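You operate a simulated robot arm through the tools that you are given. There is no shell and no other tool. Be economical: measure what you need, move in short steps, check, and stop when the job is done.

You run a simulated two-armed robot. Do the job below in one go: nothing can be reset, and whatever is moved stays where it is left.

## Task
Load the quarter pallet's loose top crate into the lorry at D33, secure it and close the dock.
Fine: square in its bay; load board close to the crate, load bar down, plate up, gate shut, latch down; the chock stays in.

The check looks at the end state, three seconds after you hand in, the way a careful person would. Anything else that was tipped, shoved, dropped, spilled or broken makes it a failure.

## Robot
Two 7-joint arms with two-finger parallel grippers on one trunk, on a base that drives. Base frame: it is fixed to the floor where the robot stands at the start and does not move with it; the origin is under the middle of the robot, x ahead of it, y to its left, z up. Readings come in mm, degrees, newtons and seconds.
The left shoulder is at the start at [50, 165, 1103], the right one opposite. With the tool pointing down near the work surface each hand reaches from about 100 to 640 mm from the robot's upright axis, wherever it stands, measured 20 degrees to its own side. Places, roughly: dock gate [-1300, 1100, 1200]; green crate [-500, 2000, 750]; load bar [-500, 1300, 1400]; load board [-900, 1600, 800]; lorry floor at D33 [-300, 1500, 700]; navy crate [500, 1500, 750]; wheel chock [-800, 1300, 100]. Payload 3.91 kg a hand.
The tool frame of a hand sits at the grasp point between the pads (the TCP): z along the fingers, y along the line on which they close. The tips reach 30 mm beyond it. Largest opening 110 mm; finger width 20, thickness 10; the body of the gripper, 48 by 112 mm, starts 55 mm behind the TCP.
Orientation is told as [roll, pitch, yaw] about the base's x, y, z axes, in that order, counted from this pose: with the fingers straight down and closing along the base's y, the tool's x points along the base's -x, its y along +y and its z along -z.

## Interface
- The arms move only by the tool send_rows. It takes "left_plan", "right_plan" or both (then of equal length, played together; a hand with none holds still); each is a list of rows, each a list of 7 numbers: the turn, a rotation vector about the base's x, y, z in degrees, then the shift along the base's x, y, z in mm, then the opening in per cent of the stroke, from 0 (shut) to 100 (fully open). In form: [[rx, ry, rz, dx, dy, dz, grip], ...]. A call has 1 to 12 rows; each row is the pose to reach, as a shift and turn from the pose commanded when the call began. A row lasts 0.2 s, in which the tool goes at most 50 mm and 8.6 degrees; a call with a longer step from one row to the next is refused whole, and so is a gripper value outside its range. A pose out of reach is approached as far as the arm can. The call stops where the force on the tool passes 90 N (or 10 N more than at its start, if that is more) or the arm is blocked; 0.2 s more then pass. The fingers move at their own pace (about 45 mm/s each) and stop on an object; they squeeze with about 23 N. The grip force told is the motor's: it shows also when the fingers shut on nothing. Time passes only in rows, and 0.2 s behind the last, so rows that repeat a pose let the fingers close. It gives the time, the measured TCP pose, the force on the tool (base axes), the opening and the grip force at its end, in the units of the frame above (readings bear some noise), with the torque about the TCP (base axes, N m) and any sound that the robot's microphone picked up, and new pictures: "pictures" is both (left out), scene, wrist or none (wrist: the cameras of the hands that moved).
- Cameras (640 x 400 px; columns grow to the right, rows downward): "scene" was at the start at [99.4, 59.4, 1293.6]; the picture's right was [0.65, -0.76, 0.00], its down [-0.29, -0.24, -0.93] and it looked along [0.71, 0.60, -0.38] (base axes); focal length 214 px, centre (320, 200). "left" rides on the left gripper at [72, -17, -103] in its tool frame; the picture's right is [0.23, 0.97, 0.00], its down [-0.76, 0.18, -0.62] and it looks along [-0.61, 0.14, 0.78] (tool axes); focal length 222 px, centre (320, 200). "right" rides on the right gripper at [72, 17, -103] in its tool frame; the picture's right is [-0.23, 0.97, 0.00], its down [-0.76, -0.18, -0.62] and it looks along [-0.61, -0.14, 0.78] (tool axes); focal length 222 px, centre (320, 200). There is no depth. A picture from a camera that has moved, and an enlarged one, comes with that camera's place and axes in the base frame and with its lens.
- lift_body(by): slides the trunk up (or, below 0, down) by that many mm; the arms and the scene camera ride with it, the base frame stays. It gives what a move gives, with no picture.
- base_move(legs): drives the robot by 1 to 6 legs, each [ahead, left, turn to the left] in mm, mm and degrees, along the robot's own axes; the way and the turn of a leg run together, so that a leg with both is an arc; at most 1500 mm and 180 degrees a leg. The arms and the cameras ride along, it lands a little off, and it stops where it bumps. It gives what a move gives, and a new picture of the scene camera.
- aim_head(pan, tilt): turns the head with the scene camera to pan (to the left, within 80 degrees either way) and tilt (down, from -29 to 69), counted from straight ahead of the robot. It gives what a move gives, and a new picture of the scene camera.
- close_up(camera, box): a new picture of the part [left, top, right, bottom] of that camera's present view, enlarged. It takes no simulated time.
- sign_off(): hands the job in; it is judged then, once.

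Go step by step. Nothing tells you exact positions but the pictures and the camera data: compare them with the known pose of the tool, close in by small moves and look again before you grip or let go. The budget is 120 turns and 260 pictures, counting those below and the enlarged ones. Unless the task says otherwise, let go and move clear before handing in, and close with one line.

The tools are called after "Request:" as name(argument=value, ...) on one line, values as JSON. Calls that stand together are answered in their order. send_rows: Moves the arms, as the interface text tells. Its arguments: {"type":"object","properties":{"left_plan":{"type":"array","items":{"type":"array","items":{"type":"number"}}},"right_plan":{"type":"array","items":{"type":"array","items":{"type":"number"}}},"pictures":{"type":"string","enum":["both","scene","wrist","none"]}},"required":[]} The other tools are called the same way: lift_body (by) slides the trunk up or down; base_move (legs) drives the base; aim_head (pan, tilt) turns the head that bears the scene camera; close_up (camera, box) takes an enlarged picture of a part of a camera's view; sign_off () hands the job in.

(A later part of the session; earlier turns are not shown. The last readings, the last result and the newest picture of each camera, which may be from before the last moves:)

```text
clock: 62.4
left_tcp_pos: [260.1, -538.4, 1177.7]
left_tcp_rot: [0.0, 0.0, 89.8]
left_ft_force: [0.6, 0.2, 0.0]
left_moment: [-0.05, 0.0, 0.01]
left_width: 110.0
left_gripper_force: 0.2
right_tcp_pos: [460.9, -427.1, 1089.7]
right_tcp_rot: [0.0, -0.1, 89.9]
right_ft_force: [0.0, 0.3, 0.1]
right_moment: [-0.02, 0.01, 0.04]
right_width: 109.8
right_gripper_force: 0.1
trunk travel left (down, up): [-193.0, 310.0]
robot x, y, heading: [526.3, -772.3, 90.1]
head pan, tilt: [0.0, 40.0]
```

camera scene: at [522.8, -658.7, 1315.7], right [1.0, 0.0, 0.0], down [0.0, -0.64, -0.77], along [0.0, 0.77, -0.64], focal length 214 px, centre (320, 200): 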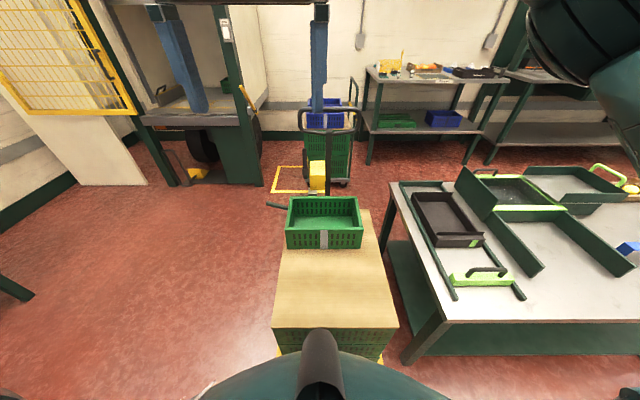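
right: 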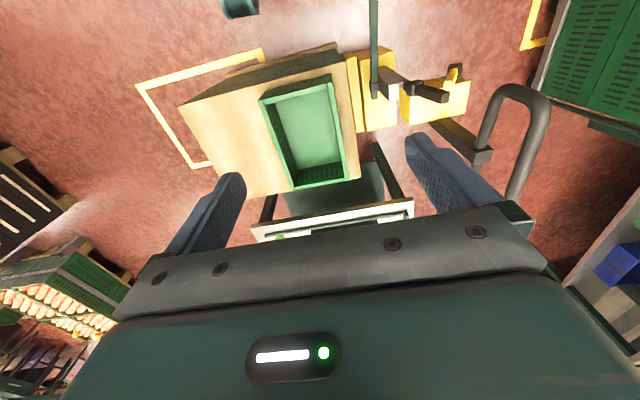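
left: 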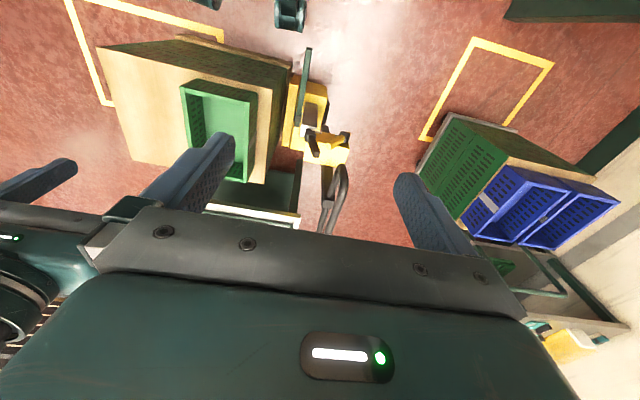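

Request:
send_rows(left_plan=[[3.75, 0, 0, 11.9, 40.7, -25, 100], [7.5, 0, 0, 23.8, 81.4, -50, 100], [11.25, 0, 0, 35.7, 122.1, -75, 100], [15, 0, 0, 47.6, 162.8, -100, 100], [18.75, 0, 0, 59.5, 203.5, -125, 100], [22.5, 0, 0, 71.4, 244.2, -150, 100], [26.25, 0, 0, 83.3, 284.9, -175, 100], [30, 0, 0, 95.2, 325.6, -200, 100], [33.75, 0, 0, 107.1, 366.3, -225, 100], [37.5, 0, 0, 119, 407, -250, 100], [41.25, 0, 0, 130.9, 447.7, -275, 100], [45, 0, 0, 143, 488, -300, 100]], right_plan=[[3.75, 0, 0, 18.75, 31.4, -17.7, 100], [7.5, 0, 0, 37.5, 62.8, -35.4, 100], [11.25, 0, 0, 56.25, 94.2, -53.1, 100], [15, 0, 0, 75, 125.6, -70.8, 100], [18.75, 0, 0, 93.75, 157, -88.5, 100], [22.5, 0, 0, 112.5, 188.4, -106.2, 100], [26.25, 0, 0, 131.25, 219.8, -123.9, 100], [30, 0, 0, 150, 251.2, -141.6, 100], [33.75, 0, 0, 168.75, 282.6, -159.3, 100], [37.5, 0, 0, 187.5, 314, -177, 100], [41.25, 0, 0, 206.25, 345.4, -194.7, 100], [45, 0, 0, 225, 377, -212, 100]], pictures="both")

```text
clock: 65.0
left_tcp_pos: [341.3, -119.5, 895.6]
left_tcp_rot: [0.1, -45.1, 89.9]
left_ft_force: [0.5, 0.1, -0.4]
left_moment: [0.01, 0.01, 0.0]
left_width: 110.0
left_gripper_force: 0.1
left hand out of reach, approached as far as the arm can: row 10, 11, 12
right_tcp_pos: [687.1, -49.4, 876.3]
right_tcp_rot: [0.1, -45.2, 89.9]
right_ft_force: [0.3, 0.5, 0.4]
right_moment: [0.0, -0.01, 0.01]
right_width: 109.9
right_gripper_force: 0.0
trunk travel left (down, up): [-193.0, 310.0]
robot x, y, heading: [524.7, -775.9, 89.8]
head pan, tilt: [0.0, 40.0]
camera scene: at [522.8, -659.4, 1135.7], right [1.0, 0.0, 0.0], down [0.0, -0.64, -0.77], along [0.0, 0.77, -0.64], focal length 214 px, centre (320, 200)
camera right: at [669.4, -171.9, 897.6], right [-0.97, 0.16, 0.16], down [0.18, 0.1, 0.98], along [0.14, 0.98, -0.12], focal length 222 px, centre (320, 200)
camera left: at [357.8, -242.5, 915.5], right [-0.97, -0.16, -0.16], down [-0.18, 0.1, 0.98], along [-0.14, 0.98, -0.12], focal length 222 px, centre (320, 200)
```

scene: 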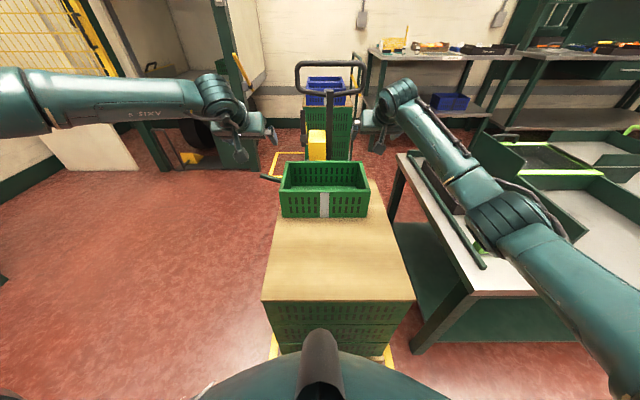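
right: 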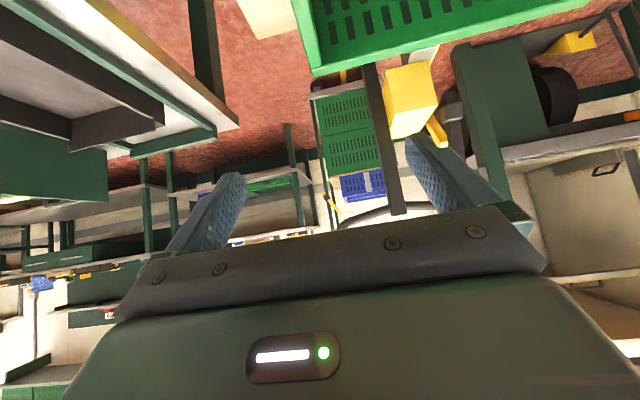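
left: 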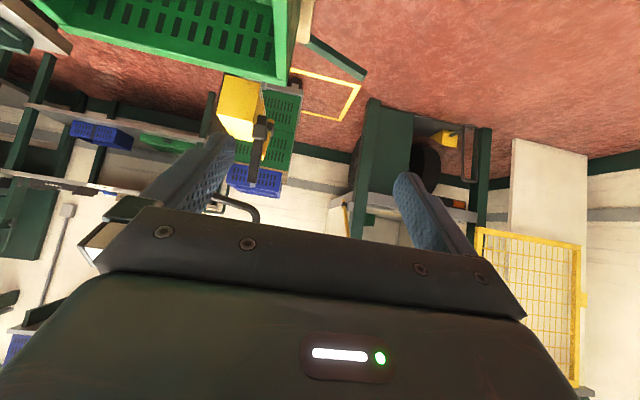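

The left arm is short of reach, so I'll drive 75 mm closer (the base front reaches roughly 200 mm ahead of its axis, leaving a gap to the pallet).

Request:
base_move(legs=[[75, 0, 0]])

Request:
send_rows(left_plan=[[0, 0, 0, 0, 0, 0, 100]], pictures="none")

```text
clock: 66.1
left_tcp_pos: [341.8, -58.4, 895.1]
left_tcp_rot: [0.1, -45.2, 89.8]
left_ft_force: [0.1, -0.3, 0.0]
left_moment: [0.01, -0.03, 0.02]
left_width: 110.0
left_gripper_force: 0.1
right_tcp_pos: [685.4, 9.9, 877.5]
right_tcp_rot: [0.1, -44.9, 89.8]
right_ft_force: [-0.2, -0.8, 0.1]
right_moment: [-0.01, 0.01, -0.03]
right_width: 110.2
right_gripper_force: 0.1
trunk travel left (down, up): [-193.0, 310.0]
robot x, y, heading: [521.6, -713.2, 89.8]
head pan, tilt: [0.0, 40.0]
stopped in leg 1: the robot was blocked; the commanded pose is now the measured one
camera scene: at [522.9, -600.0, 1135.8], right [1.0, 0.0, 0.0], down [0.0, -0.64, -0.77], along [0.0, 0.77, -0.64], focal length 214 px, centre (320, 200)
```

scene: 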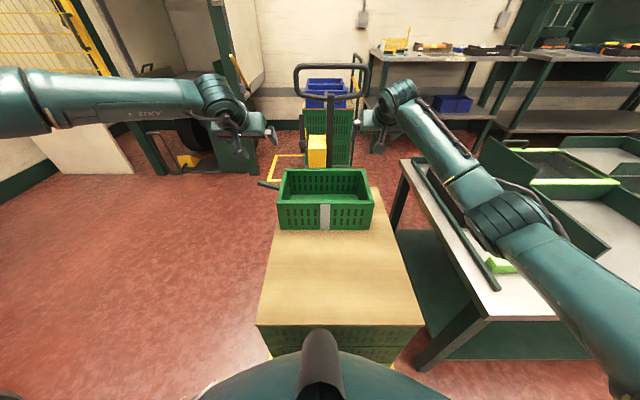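

```text
clock: 66.5
left_tcp_pos: [340.4, -57.7, 894.3]
left_tcp_rot: [0.1, -45.1, 89.7]
left_ft_force: [0.3, 0.2, -0.2]
left_moment: [-0.01, 0.01, -0.05]
left_width: 110.0
left_gripper_force: 0.2
right_tcp_pos: [685.3, 11.7, 878.2]
right_tcp_rot: [0.0, -45.0, 89.8]
right_ft_force: [0.1, 0.2, -0.3]
right_moment: [0.01, -0.04, -0.03]
right_width: 109.8
right_gripper_force: 0.1
trunk travel left (down, up): [-193.0, 310.0]
robot x, y, heading: [525.5, -713.3, 90.0]
head pan, tilt: [0.0, 40.0]
```

Request:
base_move(legs=[[-6, 0, 0]])

Request:
send_rows(left_plan=[[0, 0, 0, 20, 15, -30, 100], [0, 0, 0, 40, 30, -60, 100], [0, 0, 0, 62, 42, -94, 100]], right_plan=[[0, 0, 0, 0, -9, -26, 100], [0, 0, 0, 1, -18, -52, 100], [0, 0, 0, 1, -26, -78, 100]])

```text
clock: 67.2
left_tcp_pos: [342.3, -64.9, 894.3]
left_tcp_rot: [0.1, -45.1, 89.8]
left_ft_force: [-0.3, 0.0, -0.2]
left_moment: [0.0, 0.01, 0.02]
left_width: 110.3
left_gripper_force: 0.2
right_tcp_pos: [685.1, 5.8, 877.0]
right_tcp_rot: [0.0, -45.0, 89.8]
right_ft_force: [-0.7, -0.2, -0.6]
right_moment: [-0.03, 0.02, 0.0]
right_width: 109.9
right_gripper_force: 0.0
trunk travel left (down, up): [-193.0, 310.0]
robot x, y, heading: [524.2, -721.0, 90.0]
head pan, tilt: [0.0, 40.0]
camera scene: at [522.9, -605.7, 1135.8], right [1.0, 0.0, 0.0], down [0.0, -0.64, -0.77], along [0.0, 0.77, -0.64], focal length 214 px, centre (320, 200)
```

scene: 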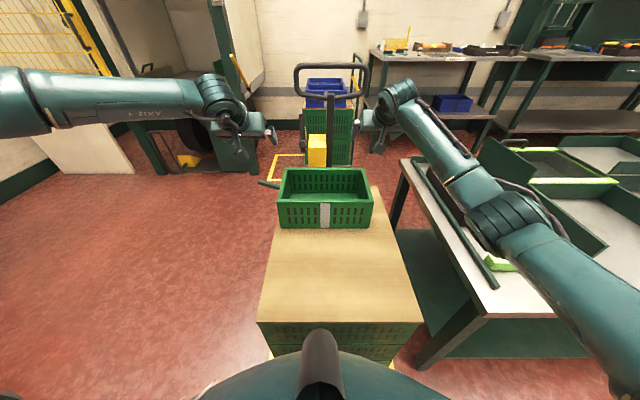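

```text
clock: 68.0
left_tcp_pos: [341.9, -87.8, 835.4]
left_tcp_rot: [0.0, -45.1, 89.9]
left_ft_force: [-0.4, -0.4, -0.7]
left_moment: [-0.02, -0.03, -0.03]
left_width: 110.0
left_gripper_force: 0.1
left hand out of reach, approached as far as the arm can: row 1, 2, 3
right_tcp_pos: [686.3, -21.1, 798.9]
right_tcp_rot: [0.2, -45.1, 89.8]
right_ft_force: [0.1, 0.8, -0.2]
right_moment: [-0.02, 0.01, 0.02]
right_width: 110.0
right_gripper_force: 0.1
trunk travel left (down, up): [-193.0, 310.0]
robot x, y, heading: [523.5, -719.9, 90.1]
head pan, tilt: [0.0, 40.0]
camera scene: at [522.9, -605.6, 1135.8], right [1.0, 0.0, 0.0], down [0.0, -0.64, -0.77], along [0.0, 0.77, -0.64], focal length 214 px, centre (320, 200)
camera right: at [670.4, -144.4, 819.4], right [-0.97, 0.16, 0.16], down [0.18, 0.1, 0.98], along [0.14, 0.98, -0.12], focal length 222 px, centre (320, 200)
camera left: at [358.9, -210.3, 856.3], right [-0.97, -0.16, -0.16], down [-0.18, 0.1, 0.98], along [-0.14, 0.98, -0.12], focal length 222 px, centre (320, 200)
```

scene: 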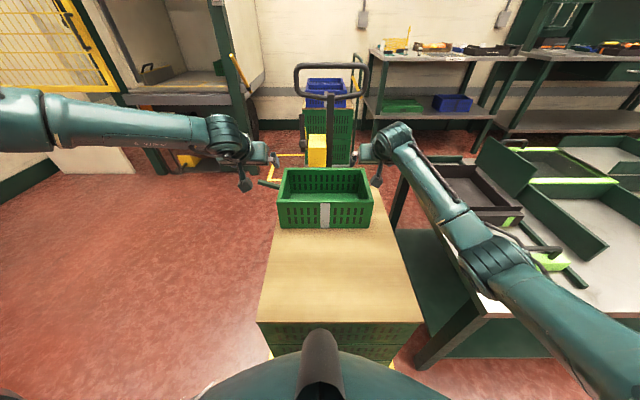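
right: 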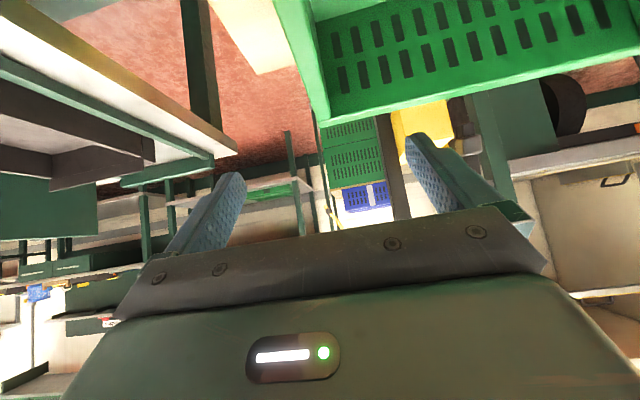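
left: 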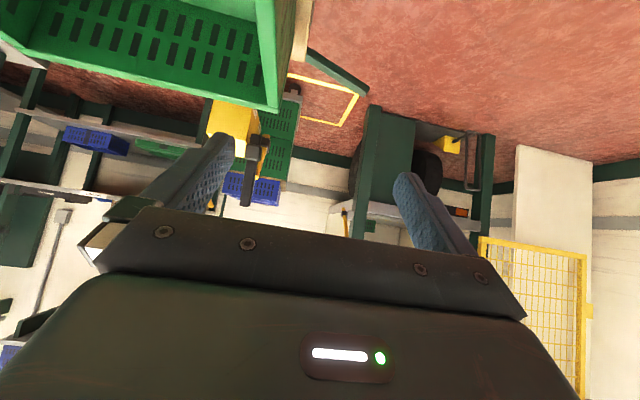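

The left arm seems to have reached a joint limit; I'll retract it inward, then extend again with less tilt.

Request:
send_rows(left_plan=[[0, 0, 0, 0, -45, 20, 100], [0, 0, 0, 10, -90, 30, 100], [-5, 0, 0, 30, -130, 40, 100], [-10, 0, 0, 62, -160, 40, 100], [-15, 0, 0, 90, -180, 40, 100], [-20, 0, 0, 90, -150, 30, 100], [-20, 0, 0, 85, -105, 20, 100], [-20, 0, 0, 75, -60, 10, 100], [-20, 0, 0, 62, -15, 0, 100], [-20, 0, 0, 62, 30, 0, 100], [-20, 0, 0, 62, 68, -10, 100]], pictures="scene")

```text
clock: 70.4
left_tcp_pos: [331.2, -110.9, 851.7]
left_tcp_rot: [0.0, -25.1, 89.9]
left_ft_force: [-0.3, -0.8, 0.1]
left_moment: [0.01, -0.01, 0.0]
left_width: 109.9
left_gripper_force: 0.1
left hand out of reach, approached as far as the arm can: row 6, 7, 8, 9, 10, 11
right_tcp_pos: [686.7, -21.7, 798.8]
right_tcp_rot: [0.0, -45.0, 89.9]
right_ft_force: [0.1, 1.0, 0.3]
right_moment: [-0.01, 0.04, 0.02]
right_width: 110.2
right_gripper_force: 0.0
trunk travel left (down, up): [-193.0, 310.0]
robot x, y, heading: [522.6, -722.2, 90.0]
head pan, tilt: [0.0, 40.0]
camera scene: at [522.9, -605.6, 1135.8], right [1.0, 0.0, 0.0], down [0.0, -0.64, -0.77], along [0.0, 0.77, -0.64], focal length 214 px, centre (320, 200)
```

scene: 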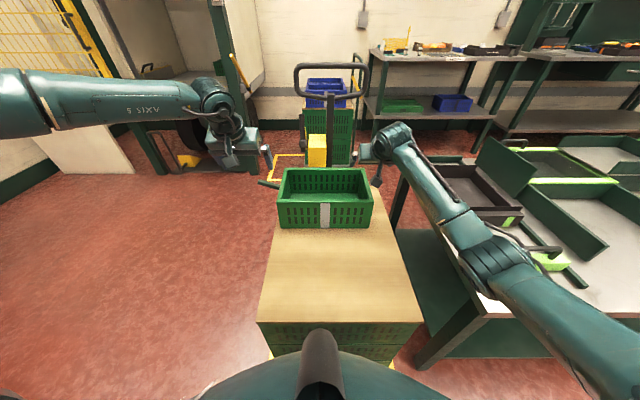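

Request:
send_rows(left_plan=[[-3, 0, 0, 0, -45, 20, 100], [-6, 0, 0, 10, -85, 45, 100], [-9, 0, 0, 35, -120, 70, 100], [-12, 0, 0, 60, -155, 95, 100], [-15, 0, 0, 90, -185, 120, 100], [-18, 0, 0, 120, -210, 145, 100], [-21, 0, 0, 150, -235, 170, 100], [-25, 0, 0, 185, -255, 188, 100], [-25, 0, 0, 209, -263, 188, 100]], pictures="scene")

```text
clock: 72.4
left_tcp_pos: [426.6, -394.9, 1023.1]
left_tcp_rot: [0.0, -0.1, 89.8]
left_ft_force: [-0.7, -0.7, -0.3]
left_moment: [0.05, 0.02, -0.01]
left_width: 110.1
left_gripper_force: 0.1
left hand out of reach, approached as far as the arm can: row 5, 6, 7, 8, 9
right_tcp_pos: [687.5, -21.5, 800.4]
right_tcp_rot: [0.3, -45.1, 89.8]
right_ft_force: [0.1, -0.1, -0.1]
right_moment: [0.02, -0.01, 0.01]
right_width: 109.9
right_gripper_force: 0.2
trunk travel left (down, up): [-193.0, 310.0]
robot x, y, heading: [521.0, -718.8, 89.7]
head pan, tilt: [0.0, 40.0]
camera scene: at [523.5, -607.9, 1136.2], right [1.0, 0.0, 0.0], down [0.0, -0.64, -0.77], along [0.0, 0.77, -0.64], focal length 214 px, centre (320, 200)
```

scene: 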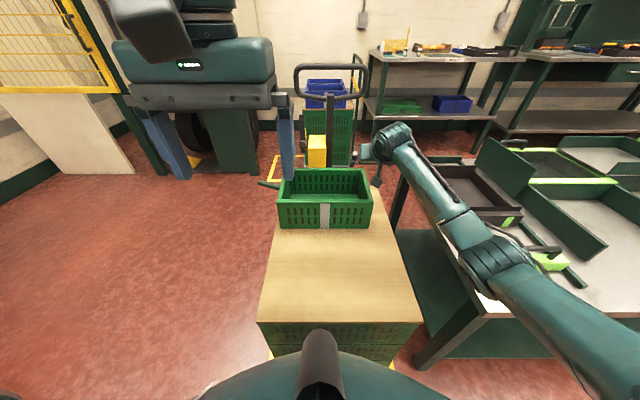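

Request:
send_rows(left_plan=[[0, 0, 0, -45, 0, 0, 100], [0, 0, 0, -90, 0, 0, 100], [0, 0, 0, -135, 0, 0, 100], [0, 0, 0, -180, 0, 0, 100], [5, 0, 0, -225, 0, 0, 100], [10, 0, 0, -272, 0, -10, 100], [18, 0, 0, -272, 20, -40, 100], [26, 0, 0, -272, 40, -70, 100], [34, 0, 0, -272, 60, -100, 100], [40, 0, 0, -272, 80, -128, 100], [45, 0, 0, -272, 100, -150, 100]], pictures="scene")

```text
clock: 74.8
left_tcp_pos: [155.3, -292.3, 870.9]
left_tcp_rot: [0.1, -45.3, 89.8]
left_ft_force: [0.3, 0.2, 0.3]
left_moment: [0.0, -0.01, 0.0]
left_width: 110.0
left_gripper_force: 0.0
right_tcp_pos: [686.4, -20.4, 799.1]
right_tcp_rot: [0.1, -45.1, 89.8]
right_ft_force: [0.1, 0.7, 0.6]
right_moment: [0.01, 0.01, 0.0]
right_width: 110.1
right_gripper_force: 0.1
trunk travel left (down, up): [-193.0, 310.0]
robot x, y, heading: [522.9, -720.1, 90.0]
head pan, tilt: [0.0, 40.0]
camera scene: at [522.9, -605.6, 1135.8], right [1.0, 0.0, 0.0], down [0.0, -0.64, -0.77], along [0.0, 0.77, -0.64], focal length 214 px, centre (320, 200)
```

scene: 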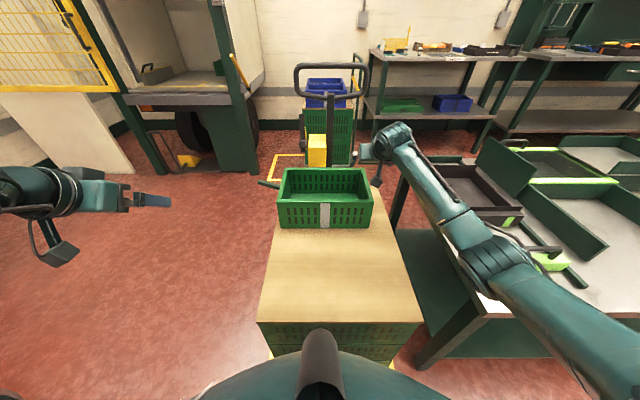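

Request:
send_rows(left_plan=[[0, 0, 0, 45, 15, 0, 100], [0, 0, 0, 90, 30, 0, 100], [0, 0, 0, 135, 45, 0, 100], [0, 0, 8, 180, 60, 0, 100], [0, 0, 16, 225, 80, 0, 100], [0, 0, 24, 235, 120, 0, 100], [0, 0, 32, 240, 160, 0, 100], [0, 0, 40, 248, 190, 0, 100], [0, 0, 45, 248, 200, 0, 100]], pictures="none")

```text
clock: 76.8
left_tcp_pos: [403.5, -92.0, 871.6]
left_tcp_rot: [0.0, -45.1, 135.0]
left_ft_force: [0.2, 0.1, 0.3]
left_moment: [-0.02, 0.02, 0.01]
left_width: 109.8
left_gripper_force: 0.1
right_tcp_pos: [687.0, -21.5, 798.6]
right_tcp_rot: [0.1, -45.0, 89.8]
right_ft_force: [-0.3, -0.6, -0.7]
right_moment: [-0.02, 0.01, 0.01]
right_width: 109.8
right_gripper_force: 0.0
trunk travel left (down, up): [-193.0, 310.0]
robot x, y, heading: [520.9, -719.0, 89.9]
head pan, tilt: [0.0, 40.0]
```

Turning the left wrist in +yaw frees it, so I'll flip the left hand by 180 degrees (the gripper is symmetric).

Request:
send_rows(left_plan=[[-5.3, -5.3, 0, 0, -25, 5, 100], [-10.6, -10.6, 0, 0, -50, 10, 100], [-15.9, -15.9, 0, 0, -75, 15, 100], [-21.2, -21.2, 0, 0, -100, 20, 100], [-26.5, -26.5, 0, 0, -115, 25, 100], [-31.8, -31.8, 0, 0, -130, 30, 100]], pictures="none")

Request:
send_rows(left_plan=[[0, 0, 8.5, 0, 0, 0, 100], [0, 0, 17, 0, 0, 0, 100], [0, 0, 25.5, 0, 0, 0, 100], [0, 0, 34, 0, 0, 0, 100], [0, 0, 42.5, 0, 0, 0, 100], [0, 0, 51, 0, 0, 0, 100], [0, 0, 59.5, 0, 0, 0, 100], [0, 0, 68, 0, 0, 0, 100], [0, 0, 76.5, 0, 0, 0, 100], [0, 0, 85, 0, 0, 0, 100], [0, 0, 93.5, 0, 0, 0, 100], [0, 0, 102, 0, 0, 0, 100]], pictures="none")

Request:
send_rows(left_plan=[[0, 0, 8.5, 0, 0, 0, 100], [0, 0, 17, 0, 0, 0, 100], [0, 0, 25.5, 0, 0, 0, 100], [0, 0, 33, 0, 0, 0, 100]], pictures="scene")

```text
clock: 78.2
left_tcp_pos: [402.7, -223.3, 900.5]
left_tcp_rot: [-0.1, 0.0, 134.9]
left_ft_force: [0.3, -0.6, -0.4]
left_moment: [-0.01, -0.02, 0.01]
left_width: 109.8
left_gripper_force: 0.0
right_tcp_pos: [686.3, -20.3, 799.1]
right_tcp_rot: [0.0, -45.0, 89.9]
right_ft_force: [-0.1, -0.1, -0.2]
right_moment: [0.03, -0.01, 0.01]
right_width: 110.0
right_gripper_force: 0.0
trunk travel left (down, up): [-193.0, 310.0]
robot x, y, heading: [524.4, -720.0, 89.9]
head pan, tilt: [0.0, 40.0]
```

```text
clock: 80.8
left_tcp_pos: [404.2, -224.2, 901.7]
left_tcp_rot: [0.0, -0.1, -122.9]
left_ft_force: [-0.3, 0.2, -0.6]
left_moment: [0.02, 0.02, -0.04]
left_width: 110.0
left_gripper_force: 0.1
right_tcp_pos: [685.8, -20.7, 798.8]
right_tcp_rot: [0.0, -45.0, 89.8]
right_ft_force: [0.0, 0.1, 0.1]
right_moment: [-0.05, 0.01, -0.01]
right_width: 110.0
right_gripper_force: 0.1
trunk travel left (down, up): [-193.0, 310.0]
robot x, y, heading: [526.7, -719.1, 90.0]
head pan, tilt: [0.0, 40.0]
```

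```text
clock: 81.8
left_tcp_pos: [404.8, -221.8, 900.1]
left_tcp_rot: [0.1, -0.1, -90.0]
left_ft_force: [0.1, -0.2, 0.4]
left_moment: [0.0, -0.01, -0.03]
left_width: 110.0
left_gripper_force: 0.0
right_tcp_pos: [687.0, -22.5, 799.2]
right_tcp_rot: [0.2, -45.0, 89.8]
right_ft_force: [-0.2, 0.6, 0.4]
right_moment: [-0.01, 0.02, 0.01]
right_width: 109.8
right_gripper_force: 0.1
trunk travel left (down, up): [-193.0, 310.0]
robot x, y, heading: [525.1, -719.7, 89.7]
head pan, tilt: [0.0, 40.0]
camera scene: at [522.9, -605.6, 1135.8], right [1.0, 0.0, 0.0], down [0.0, -0.64, -0.77], along [0.0, 0.77, -0.64], focal length 214 px, centre (320, 200)
```

scene: 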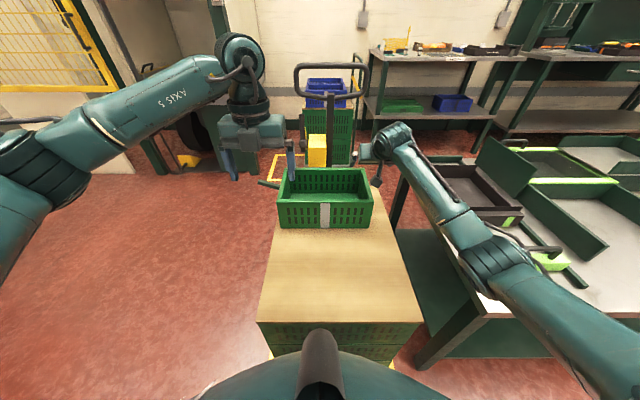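

The flip worked. Now I extend and tilt the left hand over its wall.

Request:
send_rows(left_plan=[[7.5, 0, 0, 0, 35, -10, 100], [15, 0, 0, 0, 70, -25, 100], [22.5, 0, 0, 0, 105, -40, 100], [30, 0, 0, 0, 140, -60, 100], [37.5, 0, 0, 0, 170, -80, 100], [45, 0, 0, -1, 202, -100, 100]], pictures="both")

```text
clock: 83.2
left_tcp_pos: [402.7, -20.7, 801.0]
left_tcp_rot: [-0.3, 45.0, -90.2]
left_ft_force: [1.0, 0.0, 0.1]
left_moment: [-0.04, 0.0, 0.01]
left_width: 110.0
left_gripper_force: 0.1
right_tcp_pos: [686.1, -22.1, 799.5]
right_tcp_rot: [0.0, -45.0, 89.7]
right_ft_force: [0.1, 0.2, 0.4]
right_moment: [0.0, 0.01, 0.04]
right_width: 110.2
right_gripper_force: 0.1
trunk travel left (down, up): [-193.0, 310.0]
robot x, y, heading: [525.1, -721.6, 89.9]
head pan, tilt: [0.0, 40.0]
camera scene: at [522.9, -605.5, 1135.8], right [1.0, 0.0, 0.0], down [0.0, -0.64, -0.77], along [0.0, 0.77, -0.64], focal length 214 px, centre (320, 200)
camera left: at [386.6, -43.0, 924.1], right [0.97, 0.16, 0.16], down [0.18, -0.98, -0.1], along [0.14, 0.12, -0.98], focal length 222 px, centre (320, 200)
```

scene: 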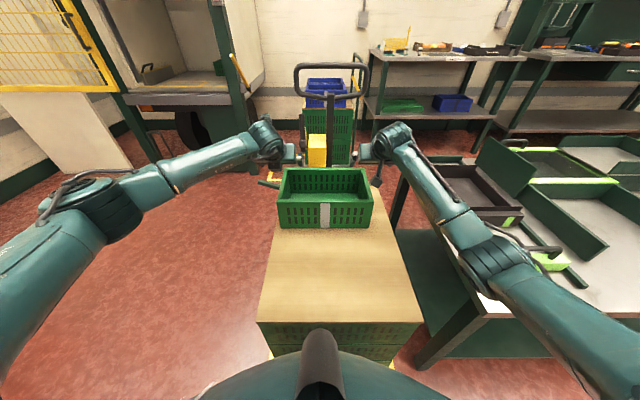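
left: 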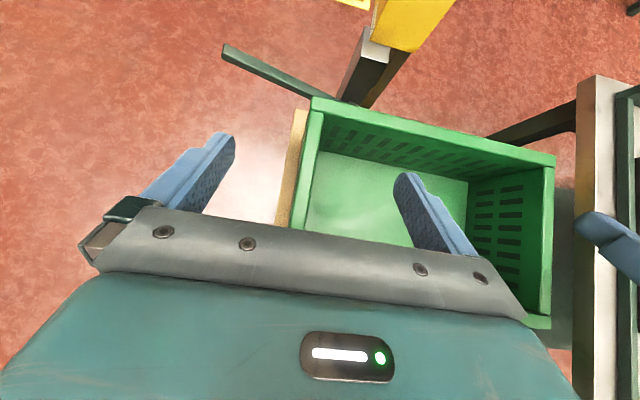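

Request:
close_up(camera="left", box=[250, 80, 410, 240])

```text
2.50 times, centred on (330, 160) of left
camera zoom: at [386.6, -43.0, 924.1], right [0.97, 0.16, 0.16], down [0.18, -0.98, -0.1], along [0.14, 0.12, -0.98], focal length 555 px, centre (295, 300)
```

zoom: 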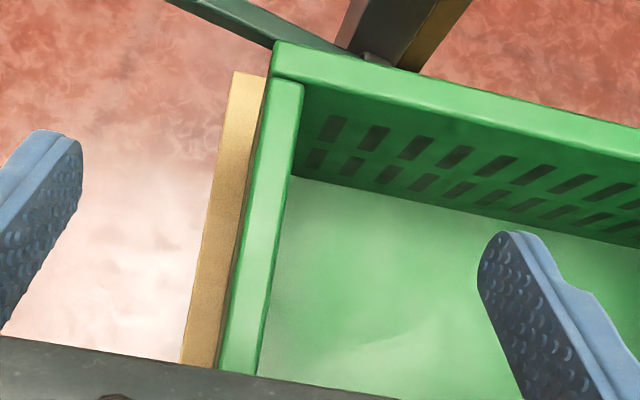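

Both hands are aligned; the left wall's centre is about x 398. I'll lower both hands onto the walls and close.

Request:
send_rows(left_plan=[[0, 0, 0, -4, 0, -30, 100], [0, 0, 0, -4, 0, -60, 100], [0, 0, 0, -4, 0, -80, 100], [0, 0, 0, -4, 0, -88, 100]], right_plan=[[0, 0, 0, 0, 0, -30, 100], [0, 0, 0, 0, 0, -60, 100], [0, 0, 0, 0, 0, -80, 100], [0, 0, 0, 0, 0, -88, 100]], pictures="wrist")

```text
clock: 84.2
left_tcp_pos: [400.7, -21.2, 712.3]
left_tcp_rot: [-0.2, 44.9, -90.1]
left_ft_force: [0.3, -0.2, -0.5]
left_moment: [0.02, 0.01, -0.04]
left_width: 110.0
left_gripper_force: 0.1
right_tcp_pos: [686.4, -21.1, 710.4]
right_tcp_rot: [0.0, -44.9, 89.9]
right_ft_force: [-0.4, -0.2, -0.5]
right_moment: [0.01, -0.03, 0.02]
right_width: 110.0
right_gripper_force: 0.0
trunk travel left (down, up): [-193.0, 310.0]
robot x, y, heading: [522.6, -720.0, 89.8]
head pan, tilt: [0.0, 40.0]
camera right: at [669.4, -144.5, 732.0], right [-0.97, 0.16, 0.16], down [0.18, 0.1, 0.98], along [0.14, 0.98, -0.12], focal length 222 px, centre (320, 200)
camera left: at [382.7, -42.3, 836.2], right [0.97, 0.16, 0.16], down [0.18, -0.98, -0.1], along [0.14, 0.12, -0.98], focal length 222 px, centre (320, 200)
```

right: 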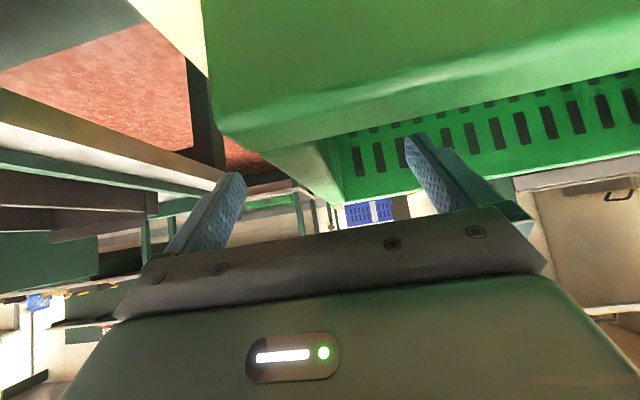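
left: 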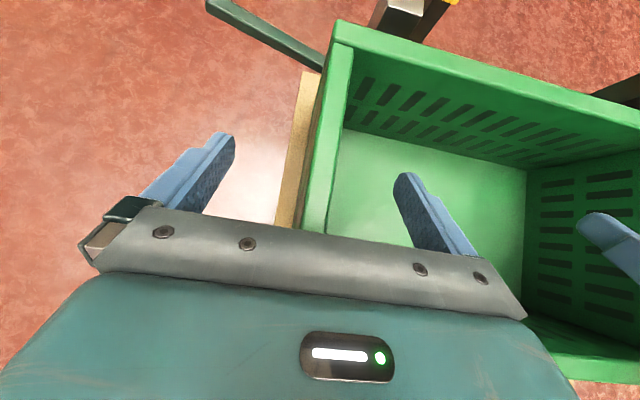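

Request:
send_rows(left_plan=[[0, 0, 0, 0, 0, 0, 0], [0, 0, 0, 0, 0, 0, 0], [0, 0, 0, 0, 0, 0, 0], [0, 0, 0, 0, 0, 0, 0], [0, 0, 0, 0, 0, 0, 0], [0, 0, 0, 0, 0, 0, 0], [0, 0, 0, 0, 0, 0, 0], [0, 0, 0, 0, 0, 0, 0]], right_plan=[[0, 0, 0, 0, 0, 0, 0], [0, 0, 0, 0, 0, 0, 0], [0, 0, 0, 0, 0, 0, 0], [0, 0, 0, 0, 0, 0, 0], [0, 0, 0, 0, 0, 0, 0], [0, 0, 0, 0, 0, 0, 0], [0, 0, 0, 0, 0, 0, 0], [0, 0, 0, 0, 0, 0, 0]], pictures="scene")

```text
clock: 86.0
left_tcp_pos: [400.1, -20.9, 712.6]
left_tcp_rot: [0.0, 45.0, -90.2]
left_ft_force: [8.9, 0.4, 0.4]
left_moment: [0.01, -0.01, 0.17]
left_width: 15.1
left_gripper_force: 23.1
right_tcp_pos: [684.5, -21.4, 711.3]
right_tcp_rot: [0.1, -45.0, 89.8]
right_ft_force: [-9.3, 1.4, -1.1]
right_moment: [-0.01, -0.25, -0.3]
right_width: 15.5
right_gripper_force: 22.8
trunk travel left (down, up): [-193.0, 310.0]
robot x, y, heading: [522.6, -720.0, 90.3]
head pan, tilt: [0.0, 40.0]
camera scene: at [522.8, -605.5, 1135.7], right [1.0, 0.0, 0.0], down [0.0, -0.64, -0.77], along [0.0, 0.77, -0.64], focal length 214 px, centre (320, 200)
```

scene: 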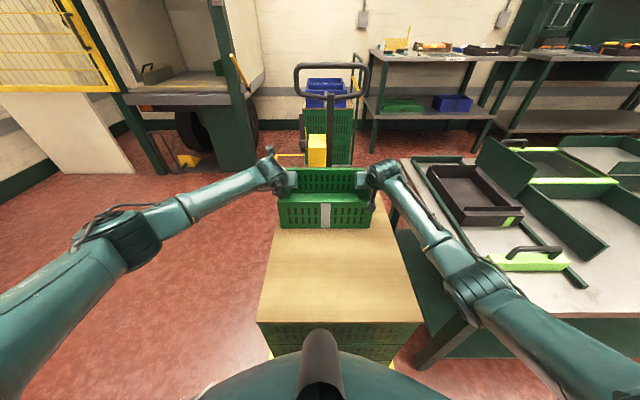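

Both walls are gripped. I lift slowly.

Request:
send_rows(left_plan=[[0, 0, 0, 1, 0, 0, 0], [0, 0, 0, 1, 0, 15, 0], [0, 0, 0, 1, 0, 35, 0], [0, 0, 0, 1, 0, 60, 0], [0, 0, 0, 1, 0, 90, 0], [0, 0, 0, 1, 0, 90, 0]], right_plan=[[0, 0, 0, -1, 0, 0, 0], [0, 0, 0, -1, 0, 15, 0], [0, 0, 0, -1, 0, 35, 0], [0, 0, 0, -1, 0, 60, 0], [0, 0, 0, -1, 0, 90, 0], [0, 0, 0, -1, 0, 90, 0]], pictures="scene")

```text
clock: 87.4
left_tcp_pos: [401.4, -20.7, 802.6]
left_tcp_rot: [-0.1, 44.9, -90.2]
left_ft_force: [12.9, 1.3, -3.5]
left_moment: [0.4, 0.11, 0.2]
left_width: 15.2
left_gripper_force: 23.3
right_tcp_pos: [683.8, -18.6, 801.0]
right_tcp_rot: [0.2, -44.8, 89.9]
right_ft_force: [-12.6, -1.9, -1.1]
right_moment: [-0.48, 0.21, 0.25]
right_width: 15.5
right_gripper_force: 22.6
trunk travel left (down, up): [-193.0, 310.0]
robot x, y, heading: [523.6, -718.4, 89.8]
head pan, tilt: [0.0, 40.0]
camera scene: at [522.9, -605.3, 1135.7], right [1.0, 0.0, 0.0], down [0.0, -0.64, -0.77], along [0.0, 0.77, -0.64], focal length 214 px, centre (320, 200)
```

scene: 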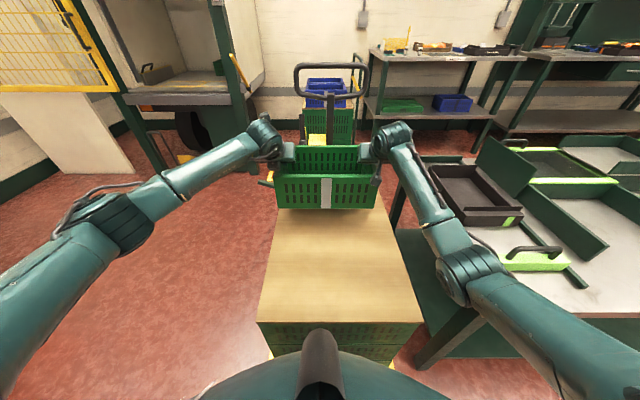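

Request:
send_rows(left_plan=[[0, 0, 0, -2, 0, 10, 0], [0, 0, 0, -2, 0, 20, 0]], right_plan=[[0, 0, 0, 2, 0, 10, 0], [0, 0, 0, 2, 0, 20, 0]], pictures="none")

Request:
base_move(legs=[[-200, 0, 0]])

```text
clock: 88.0
left_tcp_pos: [403.4, -20.2, 822.5]
left_tcp_rot: [0.1, 44.9, -90.3]
left_ft_force: [22.1, 2.2, -2.2]
left_moment: [-0.15, 0.03, 0.45]
left_width: 15.5
left_gripper_force: 23.0
right_tcp_pos: [685.3, -19.6, 821.5]
right_tcp_rot: [0.5, -45.0, 89.9]
right_ft_force: [-22.8, -1.1, -1.1]
right_moment: [0.09, -0.12, -0.12]
right_width: 15.4
right_gripper_force: 22.9
trunk travel left (down, up): [-193.0, 310.0]
robot x, y, heading: [520.3, -721.0, 89.7]
head pan, tilt: [0.0, 40.0]
```

```text
clock: 89.6
left_tcp_pos: [401.5, -220.4, 822.9]
left_tcp_rot: [0.0, 44.9, -90.5]
left_ft_force: [22.4, 0.2, -1.9]
left_moment: [-0.06, 0.03, 0.43]
left_width: 15.2
left_gripper_force: 22.7
right_tcp_pos: [685.9, -219.3, 821.4]
right_tcp_rot: [0.5, -44.9, 89.8]
right_ft_force: [-23.3, -1.6, -1.6]
right_moment: [0.04, -0.13, -0.16]
right_width: 15.6
right_gripper_force: 22.8
trunk travel left (down, up): [-193.0, 310.0]
robot x, y, heading: [521.5, -915.8, 89.8]
head pan, tilt: [0.0, 40.0]
camera scene: at [522.5, -803.5, 1135.7], right [1.0, 0.0, 0.0], down [0.0, -0.64, -0.77], along [0.0, 0.77, -0.64], focal length 214 px, centre (320, 200)
```

scene: 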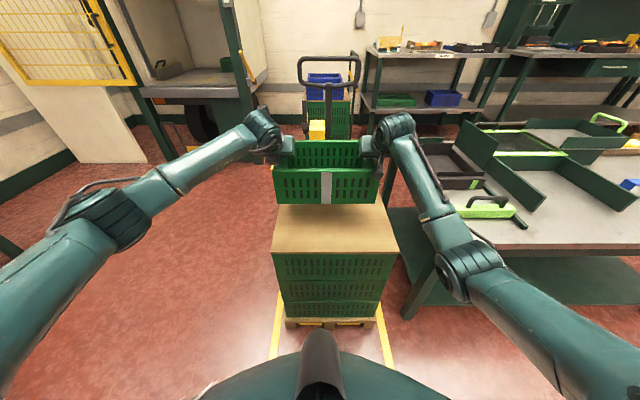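

Pallet is left undisturbed. I relieve the stretch between the hands, raise the trunk and drive round to the dock.

Request:
send_rows(left_plan=[[0, 0, 0, 2, 0, 0, 0], [0, 0, 0, 4.5, 0, 0, 0]], right_plan=[[0, 0, 0, -2, 0, 0, 0], [0, 0, 0, -4.5, 0, 0, 0]], pictures="none")

Request:
lift_body(by=150)

Request:
base_move(legs=[[0, 880, 0], [1100, 0, 0]])

```text
clock: 90.2
left_tcp_pos: [401.0, -219.4, 821.3]
left_tcp_rot: [-0.3, 44.8, -90.1]
left_ft_force: [-19.4, -1.2, -1.1]
left_moment: [-0.16, -0.19, -0.42]
left_width: 15.6
left_gripper_force: 23.3
right_tcp_pos: [683.6, -218.6, 821.2]
right_tcp_rot: [0.2, -44.8, 89.6]
right_ft_force: [20.1, 1.6, -3.8]
right_moment: [0.11, -0.02, 0.32]
right_width: 15.2
right_gripper_force: 22.9
trunk travel left (down, up): [-193.0, 310.0]
robot x, y, heading: [522.3, -915.3, 89.9]
head pan, tilt: [0.0, 40.0]
```

```text
clock: 91.9
left_tcp_pos: [401.5, -218.6, 971.9]
left_tcp_rot: [-0.3, 44.8, -90.2]
left_ft_force: [-26.0, -0.7, -1.5]
left_moment: [0.4, -0.15, -0.22]
left_width: 15.6
left_gripper_force: 23.1
right_tcp_pos: [684.9, -218.4, 970.1]
right_tcp_rot: [-0.1, -45.0, 89.7]
right_ft_force: [26.1, 0.2, -2.8]
right_moment: [-0.35, -0.17, 0.1]
right_width: 15.4
right_gripper_force: 23.0
trunk travel left (down, up): [-343.0, 160.0]
robot x, y, heading: [525.6, -918.6, 90.0]
head pan, tilt: [0.0, 40.0]
```

```text
clock: 105.4
left_tcp_pos: [-491.0, 895.5, 972.5]
left_tcp_rot: [-0.3, 44.8, -89.9]
left_ft_force: [-25.9, -1.2, -1.6]
left_moment: [0.02, -0.11, -0.27]
left_width: 15.4
left_gripper_force: 23.2
right_tcp_pos: [-207.5, 896.3, 970.8]
right_tcp_rot: [0.1, -45.0, 90.0]
right_ft_force: [25.1, 0.5, -3.8]
right_moment: [-0.06, -0.15, 0.15]
right_width: 15.5
right_gripper_force: 23.3
trunk travel left (down, up): [-343.0, 160.0]
robot x, y, heading: [-366.7, 197.1, 90.1]
head pan, tilt: [0.0, 40.0]
camera scene: at [-366.3, 311.3, 1285.7], right [1.0, 0.0, 0.0], down [0.0, -0.64, -0.77], along [0.0, 0.77, -0.64], focal length 214 px, centre (320, 200)
```

scene: 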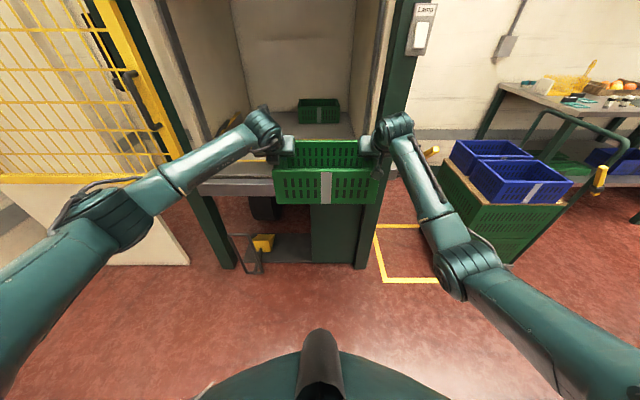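

The D33 place spans roughly x -498..-175, y 1358..1599, floor z about 712. The right post's inner face is near x -142, so I want the crate offset to the right of the robot. I relieve the squeeze and shift the crate right in small steps.

Request:
send_rows(left_plan=[[0, 0, 0, -2.5, 0, 0, 0], [0, 0, 0, 12, 0, 0, 0], [0, 0, 0, 27, 0, 0, 0]], right_plan=[[0, 0, 0, 2.5, 0, 0, 0], [0, 0, 0, 17, 0, 0, 0], [0, 0, 0, 32, 0, 0, 0]], pictures="none")

Request:
close_up(camera="scene", box=[160, 0, 440, 290])

```text
clock: 106.2
left_tcp_pos: [-460.0, 893.9, 972.3]
left_tcp_rot: [-0.1, 44.9, -89.9]
left_ft_force: [14.9, 1.8, -2.1]
left_moment: [-0.16, -0.12, 0.14]
left_width: 15.5
left_gripper_force: 22.5
right_tcp_pos: [-177.3, 895.3, 970.9]
right_tcp_rot: [0.2, -45.0, 90.1]
right_ft_force: [-15.2, -1.4, -2.6]
right_moment: [0.13, 0.02, 0.09]
right_width: 15.7
right_gripper_force: 23.2
trunk travel left (down, up): [-343.0, 160.0]
robot x, y, heading: [-365.4, 196.4, 89.9]
head pan, tilt: [0.0, 40.0]
```

```text
1.38 times, centred on (300, 145) of scene
camera zoom: at [-366.0, 311.1, 1285.7], right [1.0, 0.0, 0.0], down [0.0, -0.64, -0.77], along [0.0, 0.77, -0.64], focal length 296 px, centre (348, 276)
```

zoom: 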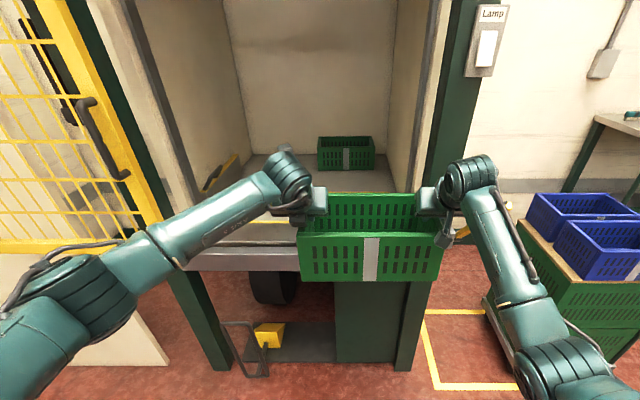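

Request:
send_rows(left_plan=[[0, 0, 0, 16.5, 0, 0, 0], [0, 0, 0, 31.5, 0, 0, 0], [0, 0, 0, 46.5, 0, 0, 0], [0, 0, 0, 61.5, 0, 0, 0]], right_plan=[[0, 0, 0, 13.5, 0, 0, 0], [0, 0, 0, 28.5, 0, 0, 0], [0, 0, 0, 43.5, 0, 0, 0], [0, 0, 0, 58.5, 0, 0, 0]], pictures="none")

```text
clock: 107.2
left_tcp_pos: [-400.7, 893.9, 972.6]
left_tcp_rot: [-0.3, 44.8, -89.9]
left_ft_force: [13.6, 0.1, -1.0]
left_moment: [-0.01, -0.4, -0.36]
left_width: 15.0
left_gripper_force: 23.1
right_tcp_pos: [-117.9, 897.8, 969.6]
right_tcp_rot: [0.1, -45.0, 90.1]
right_ft_force: [-14.6, 0.4, -3.1]
right_moment: [0.03, 0.12, 0.22]
right_width: 15.6
right_gripper_force: 23.2
trunk travel left (down, up): [-343.0, 160.0]
robot x, y, heading: [-363.7, 197.6, 90.2]
head pan, tilt: [0.0, 40.0]
```

The crate is now about 104 mm right of the robot axis. I drive left, then partly in, and look.

Request:
base_move(legs=[[0, 126, 0], [330, 0, 0]])

Request:
close_up(camera="left", box=[0, 0, 640, 400])

```text
clock: 110.7
left_tcp_pos: [-528.8, 1225.6, 971.2]
left_tcp_rot: [-0.2, 44.7, -89.7]
left_ft_force: [15.5, -0.2, -0.4]
left_moment: [0.04, -0.38, -0.32]
left_width: 15.6
left_gripper_force: 22.9
right_tcp_pos: [-245.4, 1227.3, 969.6]
right_tcp_rot: [0.1, -44.8, 90.1]
right_ft_force: [-14.6, -0.7, -4.4]
right_moment: [-0.12, 0.11, 0.28]
right_width: 15.6
right_gripper_force: 22.4
trunk travel left (down, up): [-343.0, 160.0]
robot x, y, heading: [-492.8, 529.3, 90.2]
head pan, tilt: [0.0, 40.0]
camera scene: at [-494.2, 641.5, 1285.6], right [1.0, 0.0, 0.0], down [0.0, -0.64, -0.77], along [0.0, 0.77, -0.64], focal length 214 px, centre (320, 200)
```

scene: 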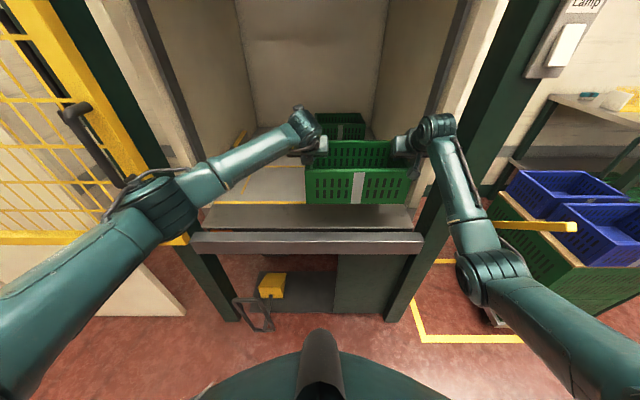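

```text
1.00 times, centred on (320, 200) of left (not enlarged: the box is as wide or as high as the picture)
camera zoom: at [-545.9, 1204.2, 1095.0], right [0.97, 0.17, 0.16], down [0.18, -0.98, -0.09], along [0.14, 0.12, -0.98], focal length 222 px, centre (320, 200)
```

zoom: 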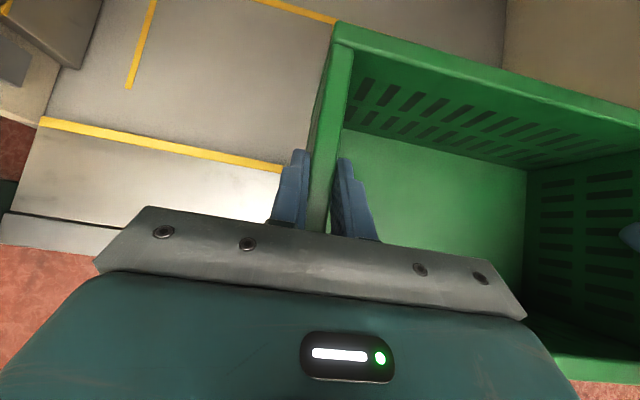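

Clear on both sides so far. I drive in slowly the rest of the way.

Request:
base_move(legs=[[150, 0, 0]])

```text
clock: 112.1
left_tcp_pos: [-529.7, 1375.2, 972.8]
left_tcp_rot: [-0.2, 44.7, -89.8]
left_ft_force: [-0.5, -0.2, -1.2]
left_moment: [-0.19, -0.27, -0.29]
left_width: 15.4
left_gripper_force: 23.4
right_tcp_pos: [-245.8, 1376.5, 969.8]
right_tcp_rot: [0.2, -45.0, 90.1]
right_ft_force: [1.0, -0.3, -2.9]
right_moment: [0.19, 0.04, 0.2]
right_width: 15.6
right_gripper_force: 23.1
trunk travel left (down, up): [-343.0, 160.0]
robot x, y, heading: [-495.6, 676.2, 90.2]
head pan, tilt: [0.0, 40.0]
camera scene: at [-494.4, 790.6, 1285.6], right [1.0, 0.0, 0.0], down [0.0, -0.64, -0.77], along [0.0, 0.77, -0.64], focal length 214 px, centre (320, 200)
```

scene: 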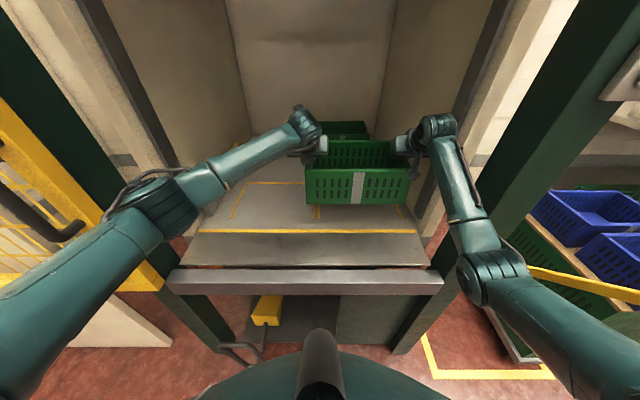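

Request:
base_move(legs=[[80, 0, 0]])

Request:
close_up(camera="scene", box=[200, 100, 460, 300])

Request:
close_up(camera="left", box=[0, 0, 640, 400])

```text
clock: 113.2
left_tcp_pos: [-530.3, 1454.2, 971.3]
left_tcp_rot: [-0.1, 44.8, -90.0]
left_ft_force: [-1.0, 0.6, -3.0]
left_moment: [-0.19, -0.21, -0.25]
left_width: 15.5
left_gripper_force: 22.9
right_tcp_pos: [-245.9, 1455.2, 969.0]
right_tcp_rot: [0.1, -44.9, 90.1]
right_ft_force: [0.9, 1.3, -1.8]
right_moment: [0.13, 0.11, 0.21]
right_width: 15.1
right_gripper_force: 22.9
trunk travel left (down, up): [-343.0, 160.0]
robot x, y, heading: [-494.0, 751.2, 90.1]
head pan, tilt: [0.0, 40.0]
camera scene: at [-494.5, 870.2, 1285.6], right [1.0, 0.0, 0.0], down [0.0, -0.64, -0.77], along [0.0, 0.77, -0.64], focal length 214 px, centre (320, 200)
```

scene: 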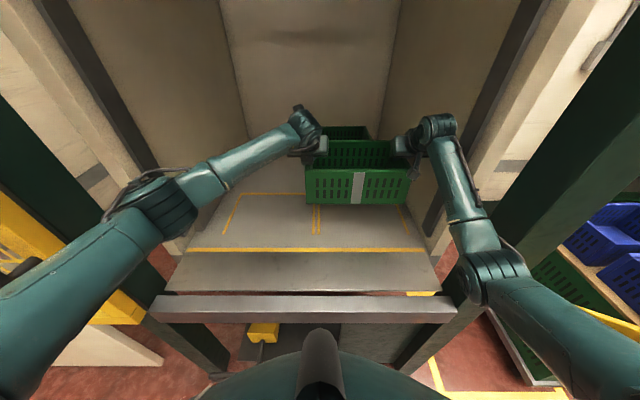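

```text
2.00 times, centred on (330, 200) of scene
camera zoom: at [-494.5, 870.2, 1285.6], right [1.0, 0.0, 0.0], down [0.0, -0.64, -0.77], along [0.0, 0.77, -0.64], focal length 429 px, centre (300, 200)
```

zoom: 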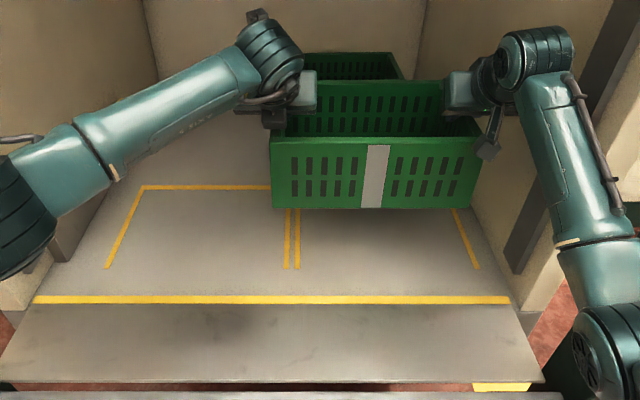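

```text
1.00 times, centred on (320, 200) of left (not enlarged: the box is as wide or as high as the picture)
camera zoom: at [-545.6, 1432.8, 1094.9], right [0.97, 0.17, 0.16], down [0.18, -0.98, -0.09], along [0.14, 0.12, -0.98], focal length 222 px, centre (320, 200)
```

zoom: 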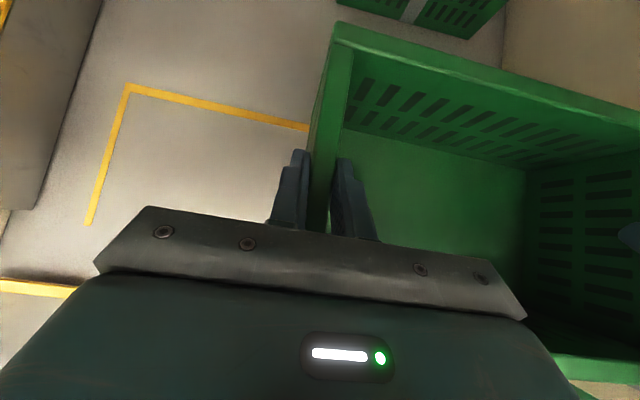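

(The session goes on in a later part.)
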